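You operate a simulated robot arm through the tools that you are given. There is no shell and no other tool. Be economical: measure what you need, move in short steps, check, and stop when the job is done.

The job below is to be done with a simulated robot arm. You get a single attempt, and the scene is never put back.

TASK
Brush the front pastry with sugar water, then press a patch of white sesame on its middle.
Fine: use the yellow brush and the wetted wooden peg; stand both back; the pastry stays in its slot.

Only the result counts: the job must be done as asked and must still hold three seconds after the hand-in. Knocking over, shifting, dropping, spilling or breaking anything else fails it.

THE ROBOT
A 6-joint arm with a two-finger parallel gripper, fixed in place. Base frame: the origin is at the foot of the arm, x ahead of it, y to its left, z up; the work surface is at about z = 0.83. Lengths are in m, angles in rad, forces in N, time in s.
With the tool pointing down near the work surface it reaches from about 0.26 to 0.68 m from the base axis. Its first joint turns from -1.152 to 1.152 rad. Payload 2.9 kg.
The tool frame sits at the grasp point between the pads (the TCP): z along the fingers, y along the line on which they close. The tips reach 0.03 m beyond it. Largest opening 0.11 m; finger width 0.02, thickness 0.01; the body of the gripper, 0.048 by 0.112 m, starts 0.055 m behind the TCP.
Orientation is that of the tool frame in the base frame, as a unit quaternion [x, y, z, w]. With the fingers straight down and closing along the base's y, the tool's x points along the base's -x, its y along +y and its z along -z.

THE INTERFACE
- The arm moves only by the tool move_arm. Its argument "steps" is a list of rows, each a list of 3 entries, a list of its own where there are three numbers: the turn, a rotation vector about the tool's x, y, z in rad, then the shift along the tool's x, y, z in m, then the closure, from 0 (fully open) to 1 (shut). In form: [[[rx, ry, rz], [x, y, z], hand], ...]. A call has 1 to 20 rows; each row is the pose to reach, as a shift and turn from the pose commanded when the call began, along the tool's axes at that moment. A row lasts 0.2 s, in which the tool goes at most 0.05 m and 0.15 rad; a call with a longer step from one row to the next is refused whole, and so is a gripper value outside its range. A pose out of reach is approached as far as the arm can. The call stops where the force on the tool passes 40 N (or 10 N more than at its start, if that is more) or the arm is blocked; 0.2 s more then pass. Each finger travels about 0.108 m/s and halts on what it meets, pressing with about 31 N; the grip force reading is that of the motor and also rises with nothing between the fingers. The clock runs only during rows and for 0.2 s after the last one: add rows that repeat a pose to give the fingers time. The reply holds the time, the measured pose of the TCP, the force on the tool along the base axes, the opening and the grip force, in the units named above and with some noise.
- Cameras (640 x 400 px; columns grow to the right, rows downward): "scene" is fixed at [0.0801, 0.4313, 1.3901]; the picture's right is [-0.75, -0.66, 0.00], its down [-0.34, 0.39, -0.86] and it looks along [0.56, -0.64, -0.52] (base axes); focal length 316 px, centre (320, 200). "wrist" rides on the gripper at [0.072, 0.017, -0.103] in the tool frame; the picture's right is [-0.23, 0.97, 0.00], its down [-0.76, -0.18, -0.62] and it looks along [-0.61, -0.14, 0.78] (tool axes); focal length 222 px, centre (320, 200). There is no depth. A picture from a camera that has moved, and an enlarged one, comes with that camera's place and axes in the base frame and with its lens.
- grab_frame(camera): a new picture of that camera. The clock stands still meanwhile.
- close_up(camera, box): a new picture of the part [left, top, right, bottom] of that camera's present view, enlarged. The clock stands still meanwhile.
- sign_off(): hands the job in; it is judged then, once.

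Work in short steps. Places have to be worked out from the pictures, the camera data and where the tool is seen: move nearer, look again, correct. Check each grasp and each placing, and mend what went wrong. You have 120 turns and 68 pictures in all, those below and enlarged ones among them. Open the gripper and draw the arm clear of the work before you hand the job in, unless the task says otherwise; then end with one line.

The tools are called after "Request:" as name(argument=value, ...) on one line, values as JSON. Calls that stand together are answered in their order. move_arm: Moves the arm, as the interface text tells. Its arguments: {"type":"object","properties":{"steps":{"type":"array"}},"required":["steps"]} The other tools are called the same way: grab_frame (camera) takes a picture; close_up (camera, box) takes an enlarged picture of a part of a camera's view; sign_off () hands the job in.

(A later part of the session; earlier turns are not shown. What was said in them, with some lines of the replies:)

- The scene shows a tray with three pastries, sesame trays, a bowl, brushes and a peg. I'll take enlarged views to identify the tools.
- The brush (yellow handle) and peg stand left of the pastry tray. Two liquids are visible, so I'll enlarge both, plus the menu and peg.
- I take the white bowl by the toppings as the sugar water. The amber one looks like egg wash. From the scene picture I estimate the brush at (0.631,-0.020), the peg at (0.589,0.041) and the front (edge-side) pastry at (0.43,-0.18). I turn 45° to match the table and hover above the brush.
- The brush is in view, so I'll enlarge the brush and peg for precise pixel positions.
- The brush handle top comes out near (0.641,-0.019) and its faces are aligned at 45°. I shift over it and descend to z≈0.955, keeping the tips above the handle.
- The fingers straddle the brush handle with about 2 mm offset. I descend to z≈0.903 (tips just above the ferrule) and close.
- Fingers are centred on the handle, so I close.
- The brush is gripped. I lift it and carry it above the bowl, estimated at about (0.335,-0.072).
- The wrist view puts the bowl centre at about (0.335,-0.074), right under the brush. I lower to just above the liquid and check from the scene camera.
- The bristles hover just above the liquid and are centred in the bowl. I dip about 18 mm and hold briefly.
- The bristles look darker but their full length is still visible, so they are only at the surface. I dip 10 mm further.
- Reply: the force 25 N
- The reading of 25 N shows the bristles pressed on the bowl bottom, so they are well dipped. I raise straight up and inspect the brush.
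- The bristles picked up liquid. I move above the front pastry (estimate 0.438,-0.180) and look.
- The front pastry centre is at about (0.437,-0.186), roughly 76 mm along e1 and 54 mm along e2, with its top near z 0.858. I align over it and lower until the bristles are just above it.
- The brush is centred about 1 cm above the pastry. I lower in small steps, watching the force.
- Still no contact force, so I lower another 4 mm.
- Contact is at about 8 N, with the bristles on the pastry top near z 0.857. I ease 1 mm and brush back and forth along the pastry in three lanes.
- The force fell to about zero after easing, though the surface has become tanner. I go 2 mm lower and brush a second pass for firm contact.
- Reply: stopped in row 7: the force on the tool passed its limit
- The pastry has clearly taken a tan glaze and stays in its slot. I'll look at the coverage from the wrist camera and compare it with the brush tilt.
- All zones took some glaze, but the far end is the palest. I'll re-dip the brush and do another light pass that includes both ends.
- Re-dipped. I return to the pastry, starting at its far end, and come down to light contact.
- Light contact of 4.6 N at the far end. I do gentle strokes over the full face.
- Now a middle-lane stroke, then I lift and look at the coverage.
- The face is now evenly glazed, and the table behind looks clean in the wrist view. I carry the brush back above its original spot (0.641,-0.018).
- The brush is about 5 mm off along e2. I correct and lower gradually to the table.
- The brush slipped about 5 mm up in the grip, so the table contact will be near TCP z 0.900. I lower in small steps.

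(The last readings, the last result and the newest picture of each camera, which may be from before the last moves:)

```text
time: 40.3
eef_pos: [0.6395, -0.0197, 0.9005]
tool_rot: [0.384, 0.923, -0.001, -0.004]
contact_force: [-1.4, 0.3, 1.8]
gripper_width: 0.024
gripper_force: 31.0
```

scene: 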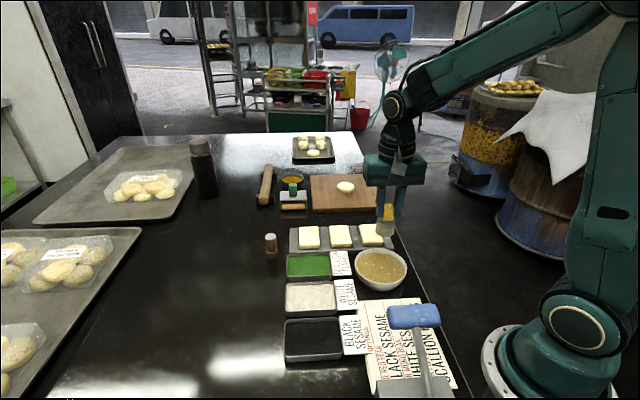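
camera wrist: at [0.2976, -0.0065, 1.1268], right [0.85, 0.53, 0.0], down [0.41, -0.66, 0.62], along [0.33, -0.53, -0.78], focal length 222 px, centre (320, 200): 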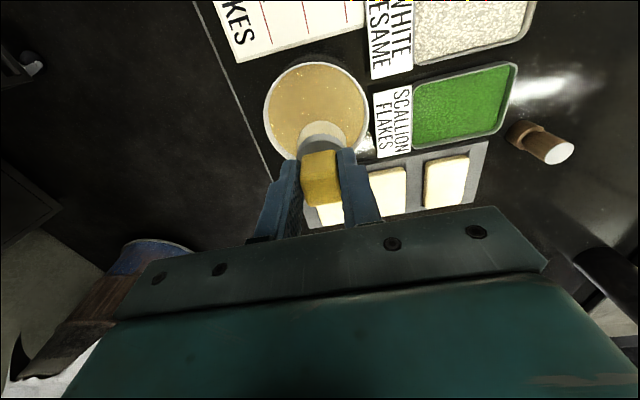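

Request:
move_arm(steps=[[[0, 0, 0], [0, 0, 0.001], 1], [[0, 0, 0], [0, 0, 0.002], 1], [[0, 0, 0], [0, 0, 0.002], 1]])

Request:
close_up(camera="scene", box=[226, 190, 322, 250])

```text
time: 41.1
eef_pos: [0.6388, -0.0207, 0.9012]
tool_rot: [0.384, 0.923, 0.0, -0.002]
contact_force: [-1.4, -0.5, 15.0]
gripper_width: 0.0237
gripper_force: 31.6
```

```text
6.67 times, centred on (274, 220) of scene
camera zoom: at [0.0797, 0.4314, 1.3901], right [-0.75, -0.66, 0.0], down [-0.34, 0.39, -0.86], along [0.56, -0.64, -0.52], focal length 2104 px, centre (627, 67)
```

zoom: 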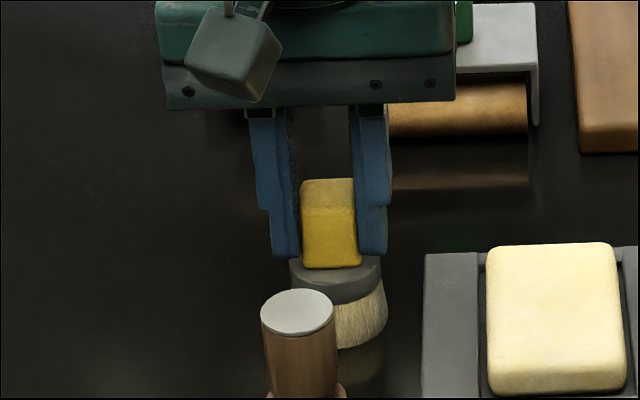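

The brush is standing at its original spot, pressed at 15 N. I relieve 1.5 mm, open and raise.

Request:
move_arm(steps=[[[0, 0, 0], [0, 0, -0.0015], 1], [[0, 0, 0], [0, 0, -0.0015], 0.9], [[0, 0, 0], [0, 0, -0.0015], 0.6], [[0, 0, 0], [0, 0, -0.0015], 0.3], [[0, 0, 0], [0, 0, -0.0015], 0.1], [[0, 0, 0], [0, 0, -0.0015], 0], [[0, 0, 0], [0, 0, -0.03], 0], [[0, 0, 0], [0, 0, -0.07], 0], [[0, 0, 0], [0, 0, -0.12], 0], [[0, 0, 0], [0, 0, -0.12], 0]])

Request:
close_up(camera="scene", box=[226, 190, 322, 280])

Request:
close_up(camera="wrist", box=[280, 0, 376, 150])

```text
time: 43.3
eef_pos: [0.6389, -0.0186, 1.0206]
tool_rot: [0.383, 0.924, 0.0, -0.003]
contact_force: [-0.3, -0.5, 1.1]
gripper_width: 0.11
gripper_force: 0.1
```

```text
4.44 times, centred on (274, 235) of scene
camera zoom: at [0.0801, 0.4313, 1.3901], right [-0.75, -0.66, 0.0], down [-0.34, 0.39, -0.86], along [0.56, -0.64, -0.52], focal length 1403 px, centre (524, 44)
```

zoom: 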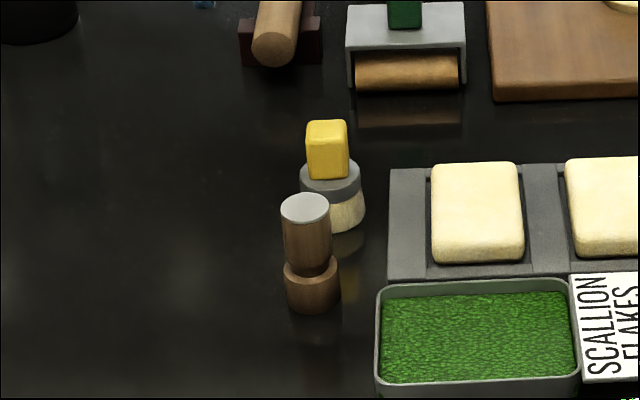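

```text
2.67 times, centred on (328, 75) of wrist
camera zoom: at [0.5991, 0.0451, 1.1221], right [0.85, 0.53, -0.01], down [0.42, -0.67, 0.62], along [0.32, -0.53, -0.78], focal length 592 px, centre (299, 533)
```

zoom: 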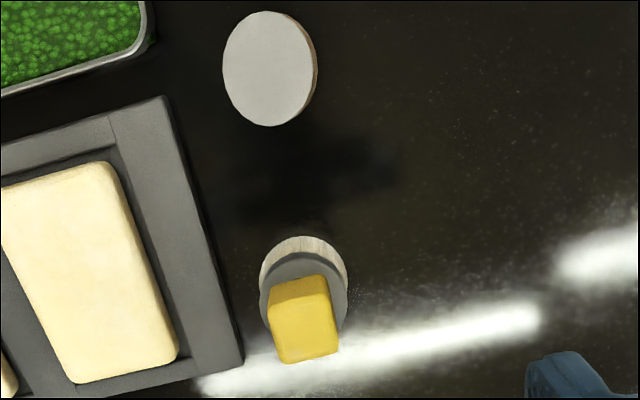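

The brush stands properly. The peg top is at about (0.589,0.040). I move above it and look closely at its shape.

Request:
move_arm(steps=[[[0, 0, 0], [0.04, 0.003, 0], 0], [[0, 0, 0], [0.0768, 0.006, 0.02], 0], [[0, 0, 0], [0.0768, 0.006, 0.06], 0], [[0, 0, 0], [0.0768, 0.006, 0.06], 0]])

Request:
close_up(camera="wrist", box=[260, 80, 380, 180])

Request:
close_up(camera="scene", box=[242, 220, 306, 260])

```text
time: 44.3
eef_pos: [0.5884, 0.0412, 0.9604]
tool_rot: [0.383, 0.924, 0.0, -0.003]
contact_force: [-0.2, 0.5, -0.6]
gripper_width: 0.11
gripper_force: 0.1
```

```text
4.00 times, centred on (320, 130) of wrist
camera zoom: at [0.549, 0.1055, 1.0621], right [0.85, 0.53, 0.0], down [0.41, -0.67, 0.62], along [0.32, -0.53, -0.78], focal length 888 px, centre (320, 480)
```

zoom: 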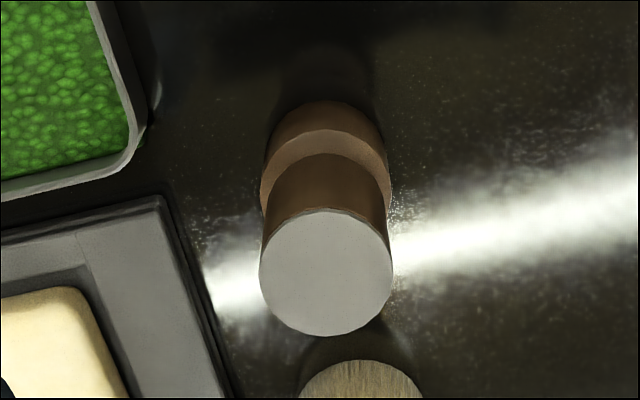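

```text
10.00 times, centred on (274, 240) of scene
camera zoom: at [0.08, 0.4314, 1.3901], right [-0.75, -0.66, 0.0], down [-0.34, 0.39, -0.86], along [0.56, -0.64, -0.52], focal length 3157 px, centre (780, -200)
```

zoom: 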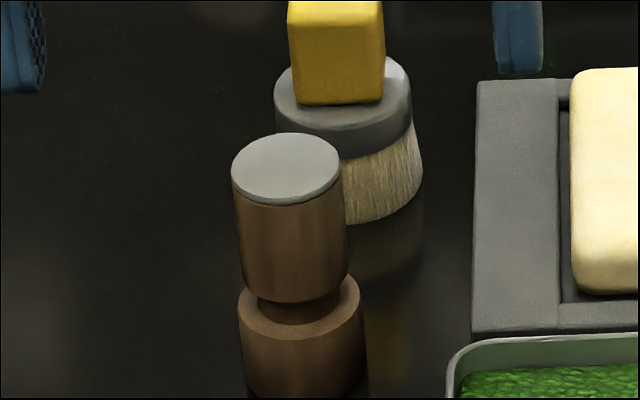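

The peg is one turned piece, a head for gripping and a foot as stamp. The head centre is about 4 mm further along e1, so I correct, descend to z≈0.894 and close.

Request:
move_arm(steps=[[[0, 0, 0], [-0.0045, -0.001, 0], 0], [[0, 0, 0], [-0.0045, -0.001, 0.035], 0], [[0, 0, 0], [-0.0045, -0.001, 0.066], 0], [[0, 0, 0], [-0.0045, -0.001, 0.066], 0]])

Request:
close_up(camera="scene", box=[226, 200, 322, 270])

```text
time: 45.3
eef_pos: [0.5914, 0.034, 0.8947]
tool_rot: [0.383, 0.924, -0.001, -0.003]
contact_force: [0.3, -0.2, 1.5]
gripper_width: 0.11
gripper_force: 0.1
```

```text
5.71 times, centred on (274, 235) of scene
camera zoom: at [0.0801, 0.4313, 1.3901], right [-0.75, -0.66, 0.0], down [-0.34, 0.39, -0.86], along [0.56, -0.64, -0.52], focal length 1804 px, centre (583, 0)
```

zoom: 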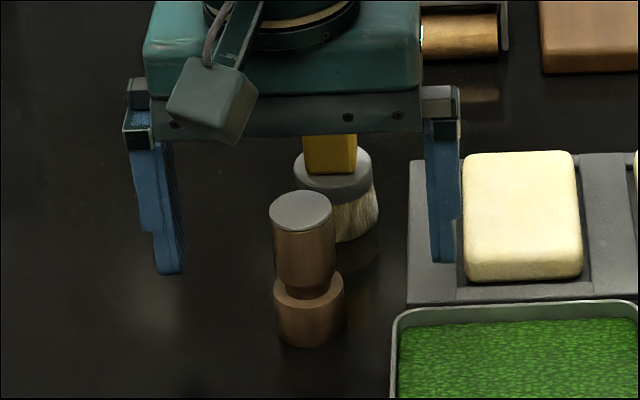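

The fingers straddle the peg evenly, so I close.

Request:
move_arm(steps=[[[0, 0, 0], [0.001, 0.001, 0], 0.4], [[0, 0, 0], [0.001, 0.001, 0], 0.8], [[0, 0, 0], [0.001, 0.001, 0], 1], [[0, 0, 0], [0.001, 0.001, 0], 1], [[0, 0, 0], [0.001, 0.001, 0], 1]])

Request:
close_up(camera="scene", box=[226, 200, 322, 270])

```text
time: 46.5
eef_pos: [0.5909, 0.0378, 0.895]
tool_rot: [0.384, 0.923, 0.0, -0.004]
contact_force: [0.1, 0.0, 0.3]
gripper_width: 0.0259
gripper_force: 30.5
```

```text
5.71 times, centred on (274, 235) of scene
camera zoom: at [0.0801, 0.4313, 1.3901], right [-0.75, -0.66, 0.0], down [-0.34, 0.39, -0.86], along [0.56, -0.64, -0.52], focal length 1804 px, centre (583, 0)
```

zoom: 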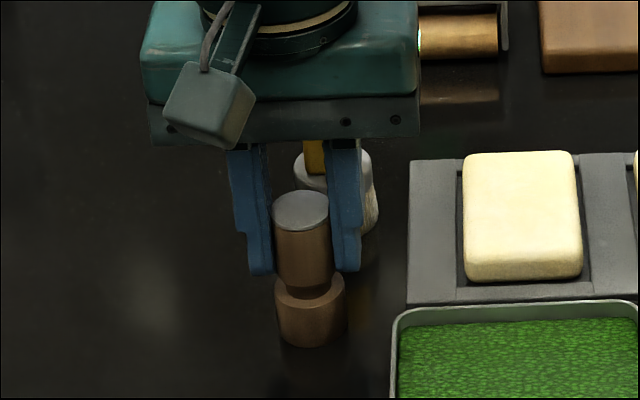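

The peg is held. I lift it and carry it above the sugar-water bowl.

Request:
move_arm(steps=[[[0, 0, 0], [0, 0, -0.03], 1], [[0, 0, 0], [0, 0, -0.075], 1], [[0, 0, 0], [0, 0, -0.12], 1], [[0, 0, 0], [0.0165, -0.042, -0.12], 1], [[0, 0, 0], [0.033, -0.084, -0.12], 1], [[0, 0, 0], [0.0495, -0.126, -0.12], 1], [[0, 0, 0], [0.066, -0.168, -0.12], 1], [[0, 0, 0], [0.0825, -0.21, -0.12], 1], [[0, 0, 0], [0.0955, -0.243, -0.12], 1], [[0, 0, 0], [0.1018, -0.2588, -0.12], 1], [[0, 0, 0], [0.1018, -0.2588, -0.08], 1], [[0, 0, 0], [0.1018, -0.2588, -0.045], 1], [[0, 0, 0], [0.1018, -0.2588, -0.045], 1]])

Request:
close_up(camera="scene", box=[340, 210, 436, 300])

```text
time: 49.3
eef_pos: [0.3351, -0.0739, 0.942]
tool_rot: [0.383, 0.924, -0.001, -0.002]
contact_force: [0.1, -0.6, -0.4]
gripper_width: 0.026
gripper_force: 30.8
```

```text
4.44 times, centred on (388, 255) of scene
camera zoom: at [0.0801, 0.4313, 1.3901], right [-0.75, -0.66, 0.0], down [-0.34, 0.39, -0.86], along [0.56, -0.64, -0.52], focal length 1403 px, centre (18, -44)
```

zoom: 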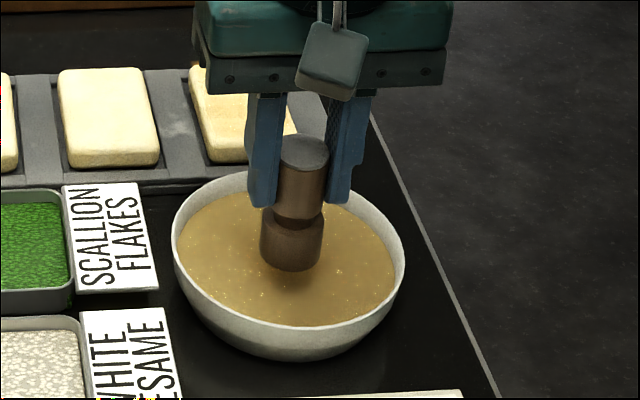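

The peg foot hovers just above the liquid. I lower it about 16 mm in small steps.

Request:
move_arm(steps=[[[0, 0, 0], [0, 0, 0.006], 1], [[0, 0, 0], [0, 0, 0.011], 1], [[0, 0, 0], [0, 0, 0.016], 1], [[0, 0, 0], [0, 0, 0.016], 1], [[0, 0, 0], [0, 0, 0.016], 1]])

Request:
close_up(camera="scene", box=[340, 210, 436, 300])

```text
time: 50.5
eef_pos: [0.335, -0.0723, 0.9254]
tool_rot: [0.383, 0.924, 0.0, -0.003]
contact_force: [1.0, -0.2, -0.5]
gripper_width: 0.0258
gripper_force: 31.0
```

```text
4.44 times, centred on (388, 255) of scene
camera zoom: at [0.0801, 0.4313, 1.3901], right [-0.75, -0.66, 0.0], down [-0.34, 0.39, -0.86], along [0.56, -0.64, -0.52], focal length 1403 px, centre (18, -44)
```

zoom: 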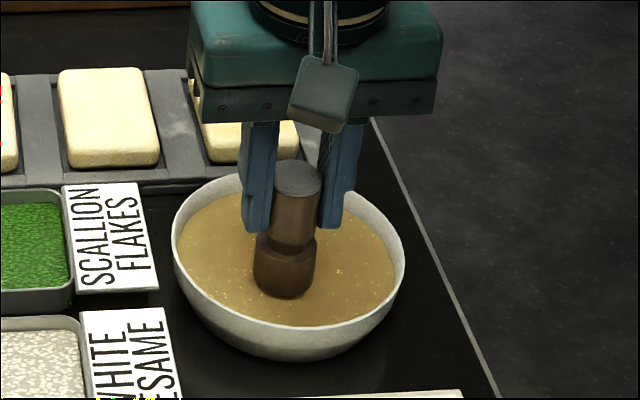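

The peg darkened, so it may be wet at the surface. I go 4 mm further, watching the force.

Request:
move_arm(steps=[[[0, 0, 0], [0, 0, 0.002], 1], [[0, 0, 0], [0, 0, 0.004], 1], [[0, 0, 0], [0, 0, 0.004], 1]])

Request:
close_up(camera="scene", box=[360, 220, 424, 270])

```text
time: 51.3
eef_pos: [0.3361, -0.0712, 0.9209]
tool_rot: [0.383, 0.924, 0.0, -0.004]
contact_force: [0.8, 0.1, -0.4]
gripper_width: 0.0259
gripper_force: 31.0
```

```text
8.00 times, centred on (392, 245) of scene
camera zoom: at [0.0801, 0.4313, 1.3901], right [-0.75, -0.66, 0.0], down [-0.34, 0.39, -0.86], along [0.56, -0.64, -0.52], focal length 2525 px, centre (-256, -160)
```

zoom: 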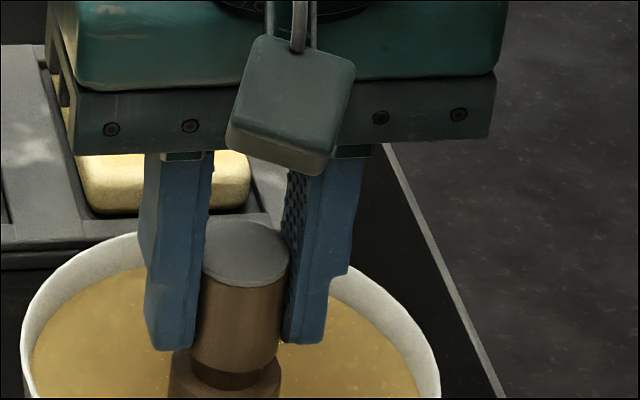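

No resistance yet, so I lower 3 mm more and view the waterline.

Request:
move_arm(steps=[[[0, 0, 0], [0, 0, 0.0015], 1], [[0, 0, 0], [0, 0, 0.003], 1], [[0, 0, 0], [0, 0, 0.003], 1]])

Request:
close_up(camera="scene", box=[350, 240, 414, 290])

```text
time: 52.1
eef_pos: [0.3355, -0.073, 0.9181]
tool_rot: [0.383, 0.924, -0.001, -0.002]
contact_force: [-1.5, 1.5, 24.7]
gripper_width: 0.0261
gripper_force: 31.0
```

```text
8.00 times, centred on (382, 265) of scene
camera zoom: at [0.0797, 0.4314, 1.3901], right [-0.75, -0.66, 0.0], down [-0.34, 0.39, -0.86], along [0.56, -0.64, -0.52], focal length 2525 px, centre (-176, -320)
```

zoom: 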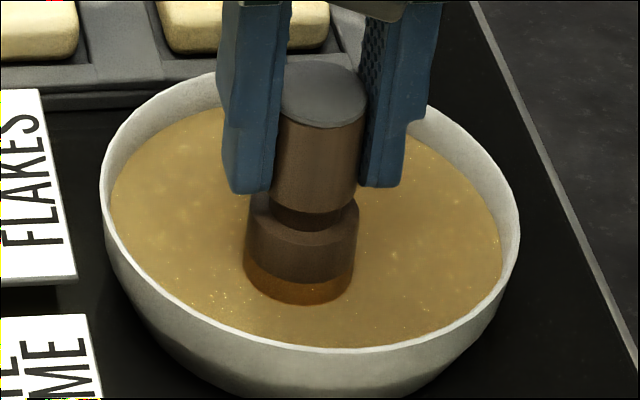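

The foot is now visibly submerged. I raise it, carry it above the white sesame tray (≈0.416,0.083) and look.

Request:
move_arm(steps=[[[0, 0, 0], [0, 0, -0.01], 1], [[0, 0, 0], [0, 0, -0.04], 1], [[0, 0, 0], [0, 0, -0.08], 1], [[0, 0, 0], [0, 0, -0.1], 1], [[0, 0, 0], [0, 0, -0.1], 1], [[0, 0, 0], [0, 0, -0.1], 1], [[0, 0, 0], [0.0134, 0.042, -0.1], 1], [[0, 0, 0], [0.0267, 0.084, -0.1], 1], [[0, 0, 0], [0.04, 0.126, -0.1], 1], [[0, 0, 0], [0.0534, 0.1672, -0.1], 1], [[0, 0, 0], [0.0534, 0.1672, -0.1], 1]])

Request:
grab_frame(camera="wrist")

Request:
close_up(camera="scene", box=[264, 210, 376, 330])

```text
time: 54.5
eef_pos: [0.4163, 0.0802, 1.0143]
tool_rot: [0.383, 0.924, -0.001, -0.003]
contact_force: [-0.7, 0.0, -0.7]
gripper_width: 0.026
gripper_force: 30.8
```

```text
16 pictures are left
camera wrist: at [0.3777, 0.1448, 1.1169], right [0.85, 0.53, -0.01], down [0.42, -0.67, 0.62], along [0.32, -0.53, -0.78], focal length 222 px, centre (320, 200)
```

wrist: 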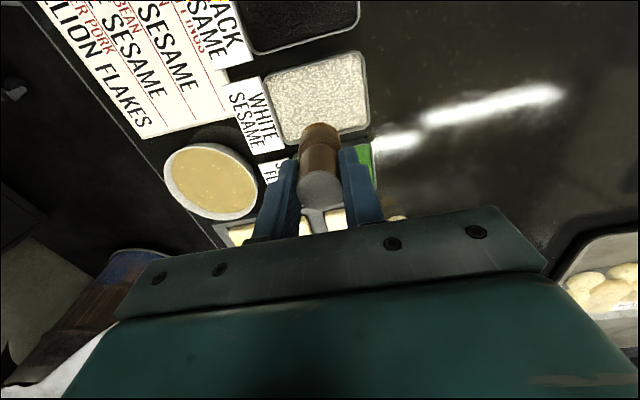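

```text
3.33 times, centred on (320, 270) of scene
camera zoom: at [0.0801, 0.4314, 1.3901], right [-0.75, -0.66, 0.0], down [-0.34, 0.39, -0.86], along [0.56, -0.64, -0.52], focal length 1052 px, centre (320, -33)
```

zoom: 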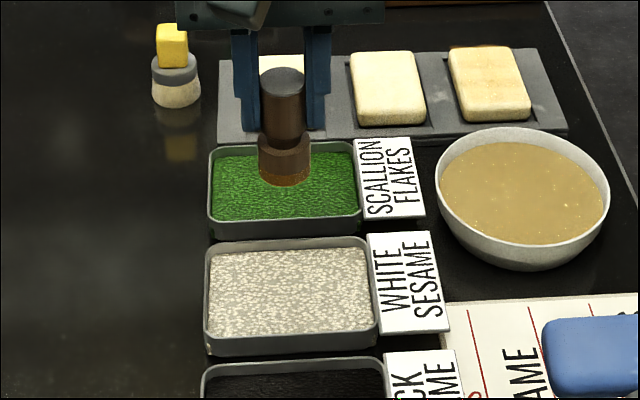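

The sesame tray centre is (0.411,0.085). I shift there and descend to just above the sesame, saving pictures by using force readings.

Request:
move_arm(steps=[[[0, 0, 0], [0.0067, -0.001, 0], 1], [[0, 0, 0], [0.0067, -0.001, 0.04], 1], [[0, 0, 0], [0.0067, -0.001, 0.075], 1], [[0, 0, 0], [0.0067, -0.001, 0.091], 1], [[0, 0, 0], [0.0067, -0.001, 0.096], 1], [[0, 0, 0], [0.0067, -0.001, 0.096], 1]])

Request:
close_up(camera="scene", box=[264, 250, 376, 330])

```text
time: 55.9
eef_pos: [0.4093, 0.0885, 0.9212]
tool_rot: [0.384, 0.923, 0.0, -0.003]
contact_force: [-0.4, -0.1, -1.3]
gripper_width: 0.0255
gripper_force: 30.8
```

```text
5.00 times, centred on (320, 290) of scene
camera zoom: at [0.0801, 0.4314, 1.3901], right [-0.75, -0.66, 0.0], down [-0.34, 0.39, -0.86], along [0.56, -0.64, -0.52], focal length 1578 px, centre (320, -250)
```

zoom: 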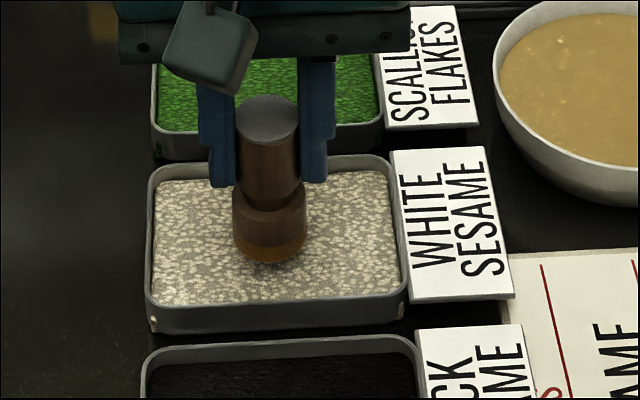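

Centred over the sesame, about 1 cm above it. I step down and read the force.

Request:
move_arm(steps=[[[0, 0, 0], [0, 0, 0.003], 1], [[0, 0, 0], [0, 0, 0.006], 1], [[0, 0, 0], [0, 0, 0.006], 1]])

```text
time: 56.7
eef_pos: [0.4112, 0.0875, 0.9143]
tool_rot: [0.384, 0.924, 0.0, -0.002]
contact_force: [0.2, 0.3, -0.3]
gripper_width: 0.0257
gripper_force: 31.3
```

Request:
move_arm(steps=[[[0, 0, 0], [0, 0, 0.002], 1], [[0, 0, 0], [0, 0, 0.004], 1], [[0, 0, 0], [0, 0, 0.004], 1]])

```text
time: 57.5
eef_pos: [0.4102, 0.0875, 0.9108]
tool_rot: [0.383, 0.924, -0.001, -0.004]
contact_force: [-0.1, -0.1, 0.2]
gripper_width: 0.026
gripper_force: 31.3
```

Request:
move_arm(steps=[[[0, 0, 0], [0, 0, 0.0015], 1], [[0, 0, 0], [0, 0, 0.003], 1], [[0, 0, 0], [0, 0, 0.003], 1]])

```text
time: 58.3
eef_pos: [0.4101, 0.0868, 0.9084]
tool_rot: [0.384, 0.923, 0.0, -0.001]
contact_force: [-3.9, 1.1, 16.3]
gripper_width: 0.0257
gripper_force: 31.6
```

Pressed into the sesame at 16 N. I raise and check the foot.

Request:
move_arm(steps=[[[0, 0, 0], [0, 0, 0], 1], [[0, 0, 0], [0, 0, -0.01], 1], [[0, 0, 0], [0, 0, -0.04], 1], [[0, 0, 0], [0, 0, -0.08], 1], [[0, 0, 0], [0, 0, -0.11], 1], [[0, 0, 0], [0, 0, -0.11], 1]])

Request:
close_up(camera="scene", box=[264, 220, 376, 310])

```text
time: 59.7
eef_pos: [0.4118, 0.0863, 1.0174]
tool_rot: [0.384, 0.923, -0.001, -0.003]
contact_force: [0.1, -0.1, -0.9]
gripper_width: 0.026
gripper_force: 31.0
```

```text
4.44 times, centred on (320, 265) of scene
camera zoom: at [0.0801, 0.4313, 1.3901], right [-0.75, -0.66, 0.0], down [-0.34, 0.39, -0.86], along [0.56, -0.64, -0.52], focal length 1403 px, centre (320, -89)
```

zoom: 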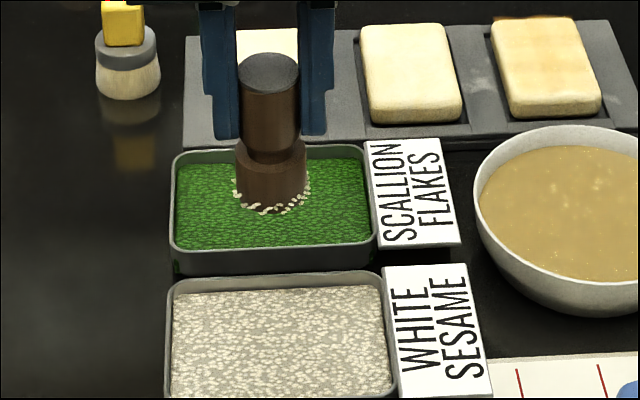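

Sesame is clinging to the foot. I carry it to above the pastry's middle (0.437,-0.186).

Request:
move_arm(steps=[[[0, 0, 0], [-0.026, -0.0218, 0], 1], [[0, 0, 0], [-0.0526, -0.0437, 0], 1], [[0, 0, 0], [-0.079, -0.0655, 0], 1], [[0, 0, 0], [-0.105, -0.0873, 0], 1], [[0, 0, 0], [-0.1314, -0.109, 0], 1], [[0, 0, 0], [-0.1577, -0.131, 0], 1], [[0, 0, 0], [-0.184, -0.1529, 0], 1], [[0, 0, 0], [-0.2103, -0.1747, 0], 1], [[0, 0, 0], [-0.2103, -0.1747, 0.03], 1], [[0, 0, 0], [-0.2103, -0.1747, 0.06], 1], [[0, 0, 0], [-0.2103, -0.1747, 0.078], 1], [[0, 0, 0], [-0.2103, -0.1747, 0.078], 1]])

Request:
close_up(camera="scene", box=[330, 200, 410, 260])

Request:
close_up(camera="wrist", box=[240, 40, 400, 180])

```text
time: 62.3
eef_pos: [0.4349, -0.1864, 0.9422]
tool_rot: [0.383, 0.924, 0.0, -0.003]
contact_force: [0.2, 0.2, -0.7]
gripper_width: 0.0258
gripper_force: 30.7
```

```text
6.67 times, centred on (370, 230) of scene
camera zoom: at [0.0801, 0.4313, 1.3901], right [-0.75, -0.66, 0.0], down [-0.34, 0.39, -0.86], along [0.56, -0.64, -0.52], focal length 2104 px, centre (-13, 0)
```

zoom: 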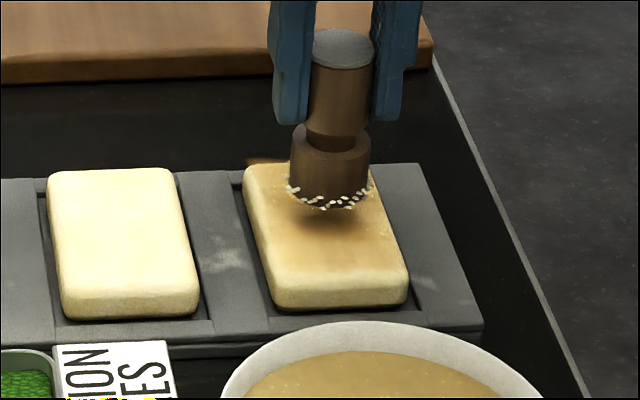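

```text
2.86 times, centred on (320, 110) of wrist
camera zoom: at [0.3962, -0.1215, 1.0436], right [0.85, 0.53, 0.0], down [0.42, -0.67, 0.62], along [0.32, -0.53, -0.78], focal length 635 px, centre (320, 457)
```

zoom: 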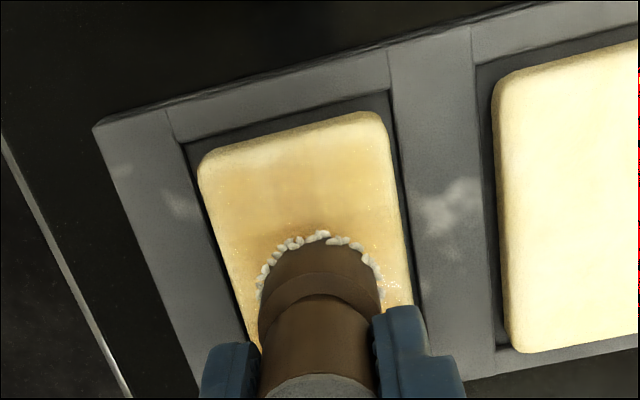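

The peg is over the pastry's middle, confirmed by both views within about 2 mm. I lower in steps to contact.

Request:
move_arm(steps=[[[0, 0, 0], [-0.001, 0.001, 0.005], 1], [[0, 0, 0], [-0.001, 0.001, 0.01], 1], [[0, 0, 0], [-0.001, 0.001, 0.014], 1], [[0, 0, 0], [-0.001, 0.001, 0.014], 1]])

```text
time: 63.3
eef_pos: [0.4363, -0.1851, 0.9267]
tool_rot: [0.384, 0.923, -0.001, -0.003]
contact_force: [-0.1, -0.8, 0.2]
gripper_width: 0.0258
gripper_force: 31.3
```

Request:
move_arm(steps=[[[0, 0, 0], [0, 0, 0.0015], 1], [[0, 0, 0], [0, 0, 0.003], 1], [[0, 0, 0], [0, 0, 0.003], 1]])

```text
time: 64.1
eef_pos: [0.4362, -0.1874, 0.9222]
tool_rot: [0.384, 0.923, -0.001, -0.003]
contact_force: [0.4, -0.1, -0.5]
gripper_width: 0.026
gripper_force: 30.8
```

Request:
move_arm(steps=[[[0, 0, 0], [0, 0, 0.001], 1], [[0, 0, 0], [0, 0, 0.002], 1], [[0, 0, 0], [0, 0, 0.002], 1]])

```text
time: 64.9
eef_pos: [0.4361, -0.1856, 0.9233]
tool_rot: [0.383, 0.924, -0.002, -0.001]
contact_force: [-1.2, -0.9, 14.7]
gripper_width: 0.0257
gripper_force: 31.3
```

Pressed at about 15 N. I hold briefly, then lift straight up and look at the patch.

Request:
move_arm(steps=[[[0, 0, 0], [0, 0, 0], 1], [[0, 0, 0], [0, 0, 0], 1], [[0, 0, 0], [0, 0, 0], 1], [[0, 0, 0], [0, 0, -0.005], 1], [[0, 0, 0], [0, 0, -0.03], 1], [[0, 0, 0], [0, 0, -0.07], 1], [[0, 0, 0], [0, 0, -0.11], 1], [[0, 0, 0], [0, 0, -0.11], 1]])

Request:
close_up(camera="scene", box=[320, 180, 416, 260])

```text
time: 66.7
eef_pos: [0.4396, -0.1849, 1.0284]
tool_rot: [0.384, 0.923, -0.001, -0.003]
contact_force: [0.0, -0.6, 0.2]
gripper_width: 0.0259
gripper_force: 31.4
```

```text
5.00 times, centred on (368, 220) of scene
camera zoom: at [0.0801, 0.4313, 1.3901], right [-0.75, -0.66, 0.0], down [-0.34, 0.39, -0.86], along [0.56, -0.64, -0.52], focal length 1578 px, centre (80, 100)
```

zoom: 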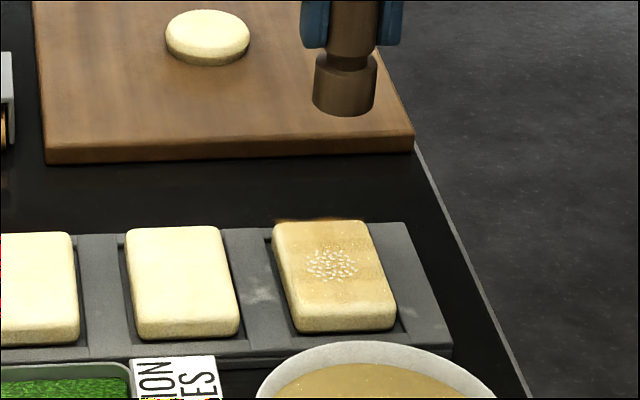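

The white sesame patch sits in the middle of the front pastry. I carry the peg back above its own spot (0.591,0.038).

Request:
move_arm(steps=[[[0, 0, 0], [0.0084, 0.044, 0], 1], [[0, 0, 0], [0.0168, 0.088, 0], 1], [[0, 0, 0], [0.0252, 0.132, 0], 1], [[0, 0, 0], [0.0337, 0.176, 0], 1], [[0, 0, 0], [0.042, 0.22, 0], 1], [[0, 0, 0], [0.0505, 0.2644, 0], 1], [[0, 0, 0], [0.0505, 0.2644, 0], 1], [[0, 0, 0], [0.0505, 0.2644, 0.04], 1], [[0, 0, 0], [0.0505, 0.2644, 0.08], 1], [[0, 0, 0], [0.0505, 0.2644, 0.117], 1], [[0, 0, 0], [0.0505, 0.2644, 0.117], 1]])

Request:
close_up(camera="scene", box=[226, 200, 322, 270])

```text
time: 69.1
eef_pos: [0.587, 0.0372, 0.9112]
tool_rot: [0.384, 0.923, -0.001, -0.003]
contact_force: [0.6, -0.5, 0.0]
gripper_width: 0.0258
gripper_force: 30.5
```

```text
5.71 times, centred on (274, 235) of scene
camera zoom: at [0.0801, 0.4314, 1.3901], right [-0.75, -0.66, 0.0], down [-0.34, 0.39, -0.86], along [0.56, -0.64, -0.52], focal length 1804 px, centre (583, 0)
```

zoom: 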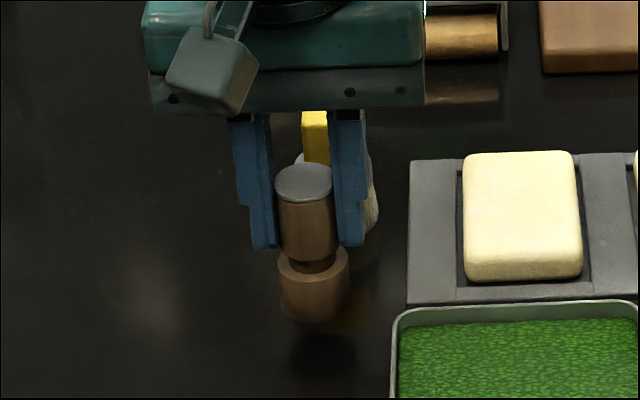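

The position matches the original within 1–2 mm. I lower to contact, stepping the last millimetres.

Request:
move_arm(steps=[[[0, 0, 0], [-0.002, 0.001, 0.005], 1], [[0, 0, 0], [-0.002, 0.001, 0.01], 1], [[0, 0, 0], [-0.002, 0.001, 0.012], 1], [[0, 0, 0], [-0.002, 0.001, 0.012], 1]])

```text
time: 70.1
eef_pos: [0.5904, 0.036, 0.9004]
tool_rot: [0.384, 0.923, 0.0, -0.003]
contact_force: [0.9, -0.1, -1.4]
gripper_width: 0.0257
gripper_force: 31.1
```

Request:
move_arm(steps=[[[0, 0, 0], [0, 0, 0.0015], 1], [[0, 0, 0], [0, 0, 0.003], 1], [[0, 0, 0], [0, 0, 0.003], 1]])

```text
time: 70.9
eef_pos: [0.5893, 0.0356, 0.8985]
tool_rot: [0.383, 0.924, -0.001, -0.002]
contact_force: [0.4, -0.1, -0.2]
gripper_width: 0.0258
gripper_force: 31.2
```

Request:
move_arm(steps=[[[0, 0, 0], [0, 0, 0.001], 1], [[0, 0, 0], [0, 0, 0.002], 1], [[0, 0, 0], [0, 0, 0.002], 1]])

```text
time: 71.7
eef_pos: [0.5896, 0.0357, 0.8973]
tool_rot: [0.383, 0.924, -0.001, -0.003]
contact_force: [-0.5, 0.4, -0.5]
gripper_width: 0.0256
gripper_force: 31.1
```

Request:
move_arm(steps=[[[0, 0, 0], [0, 0, 0.001], 1], [[0, 0, 0], [0, 0, 0.002], 1], [[0, 0, 0], [0, 0, 0.002], 1]])

Request:
close_up(camera="scene", box=[226, 200, 322, 270])

```text
time: 72.5
eef_pos: [0.59, 0.0362, 0.8939]
tool_rot: [0.383, 0.924, 0.0, -0.003]
contact_force: [-1.2, -0.3, 1.5]
gripper_width: 0.0255
gripper_force: 31.3
```

```text
5.71 times, centred on (274, 235) of scene
camera zoom: at [0.08, 0.4314, 1.3901], right [-0.75, -0.66, 0.0], down [-0.34, 0.39, -0.86], along [0.56, -0.64, -0.52], focal length 1804 px, centre (583, 0)
```

zoom: 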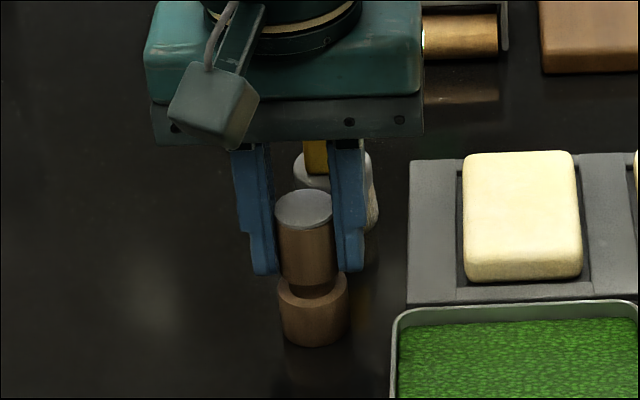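

The peg is on the table at its original place with light contact. I open, rise straight and draw clear.

Request:
move_arm(steps=[[[0, 0, 0], [0, 0, 0], 0.9], [[0, 0, 0], [0, 0, 0], 0.6], [[0, 0, 0], [0, 0, 0], 0.3], [[0, 0, 0], [0, 0, 0], 0.1], [[0, 0, 0], [0, 0, 0], 0], [[0, 0, 0], [0, 0, 0], 0], [[0, 0, 0], [0, 0, -0.03], 0], [[0, 0, 0], [0, 0, -0.07], 0], [[0, 0, 0], [0, 0, -0.12], 0], [[0, 0, 0], [0, 0, -0.17], 0], [[0, 0, 0], [0, 0, -0.22], 0], [[0, 0, 0], [0.03, -0.03, -0.24], 0], [[0, 0, 0], [0.06, -0.06, -0.24], 0], [[0, 0, 0], [0.06, -0.06, -0.24], 0]])

Request:
grab_frame(camera="scene")

Request:
close_up(camera="scene", box=[230, 190, 410, 300])

```text
time: 75.5
eef_pos: [0.5035, 0.0361, 1.1344]
tool_rot: [0.383, 0.924, 0.0, -0.004]
contact_force: [-0.4, -0.3, 0.3]
gripper_width: 0.1099
gripper_force: 0.0
```

```text
7 pictures are left
```

scene: 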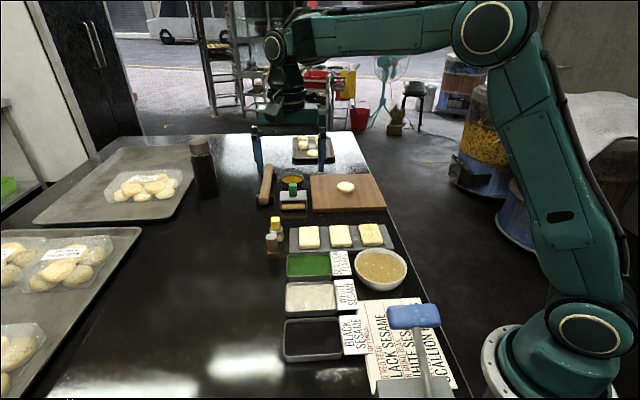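

```text
3.56 times, centred on (320, 245) of scene
camera zoom: at [0.08, 0.4313, 1.3901], right [-0.75, -0.66, 0.0], down [-0.34, 0.39, -0.86], along [0.56, -0.64, -0.52], focal length 1122 px, centre (320, 40)
```

zoom: 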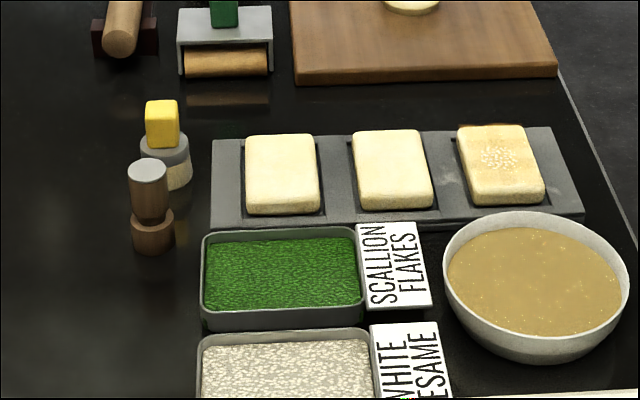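

The final views show both tools standing in their places, the front pastry glazed with a central sesame patch and still in its slot, and nothing else disturbed. The gripper is open and clear, so I hand in.

Request:
sign_off()

```text
The job is handed in.
```

I brushed the front pastry with sugar water and pressed a patch of white sesame onto its middle; it is still in its slot, and the yellow brush and wooden peg stand back in their places. Two readings of the scene were mine: the white bowl as the sugar water, and the pastry nearest the robot as the front one.
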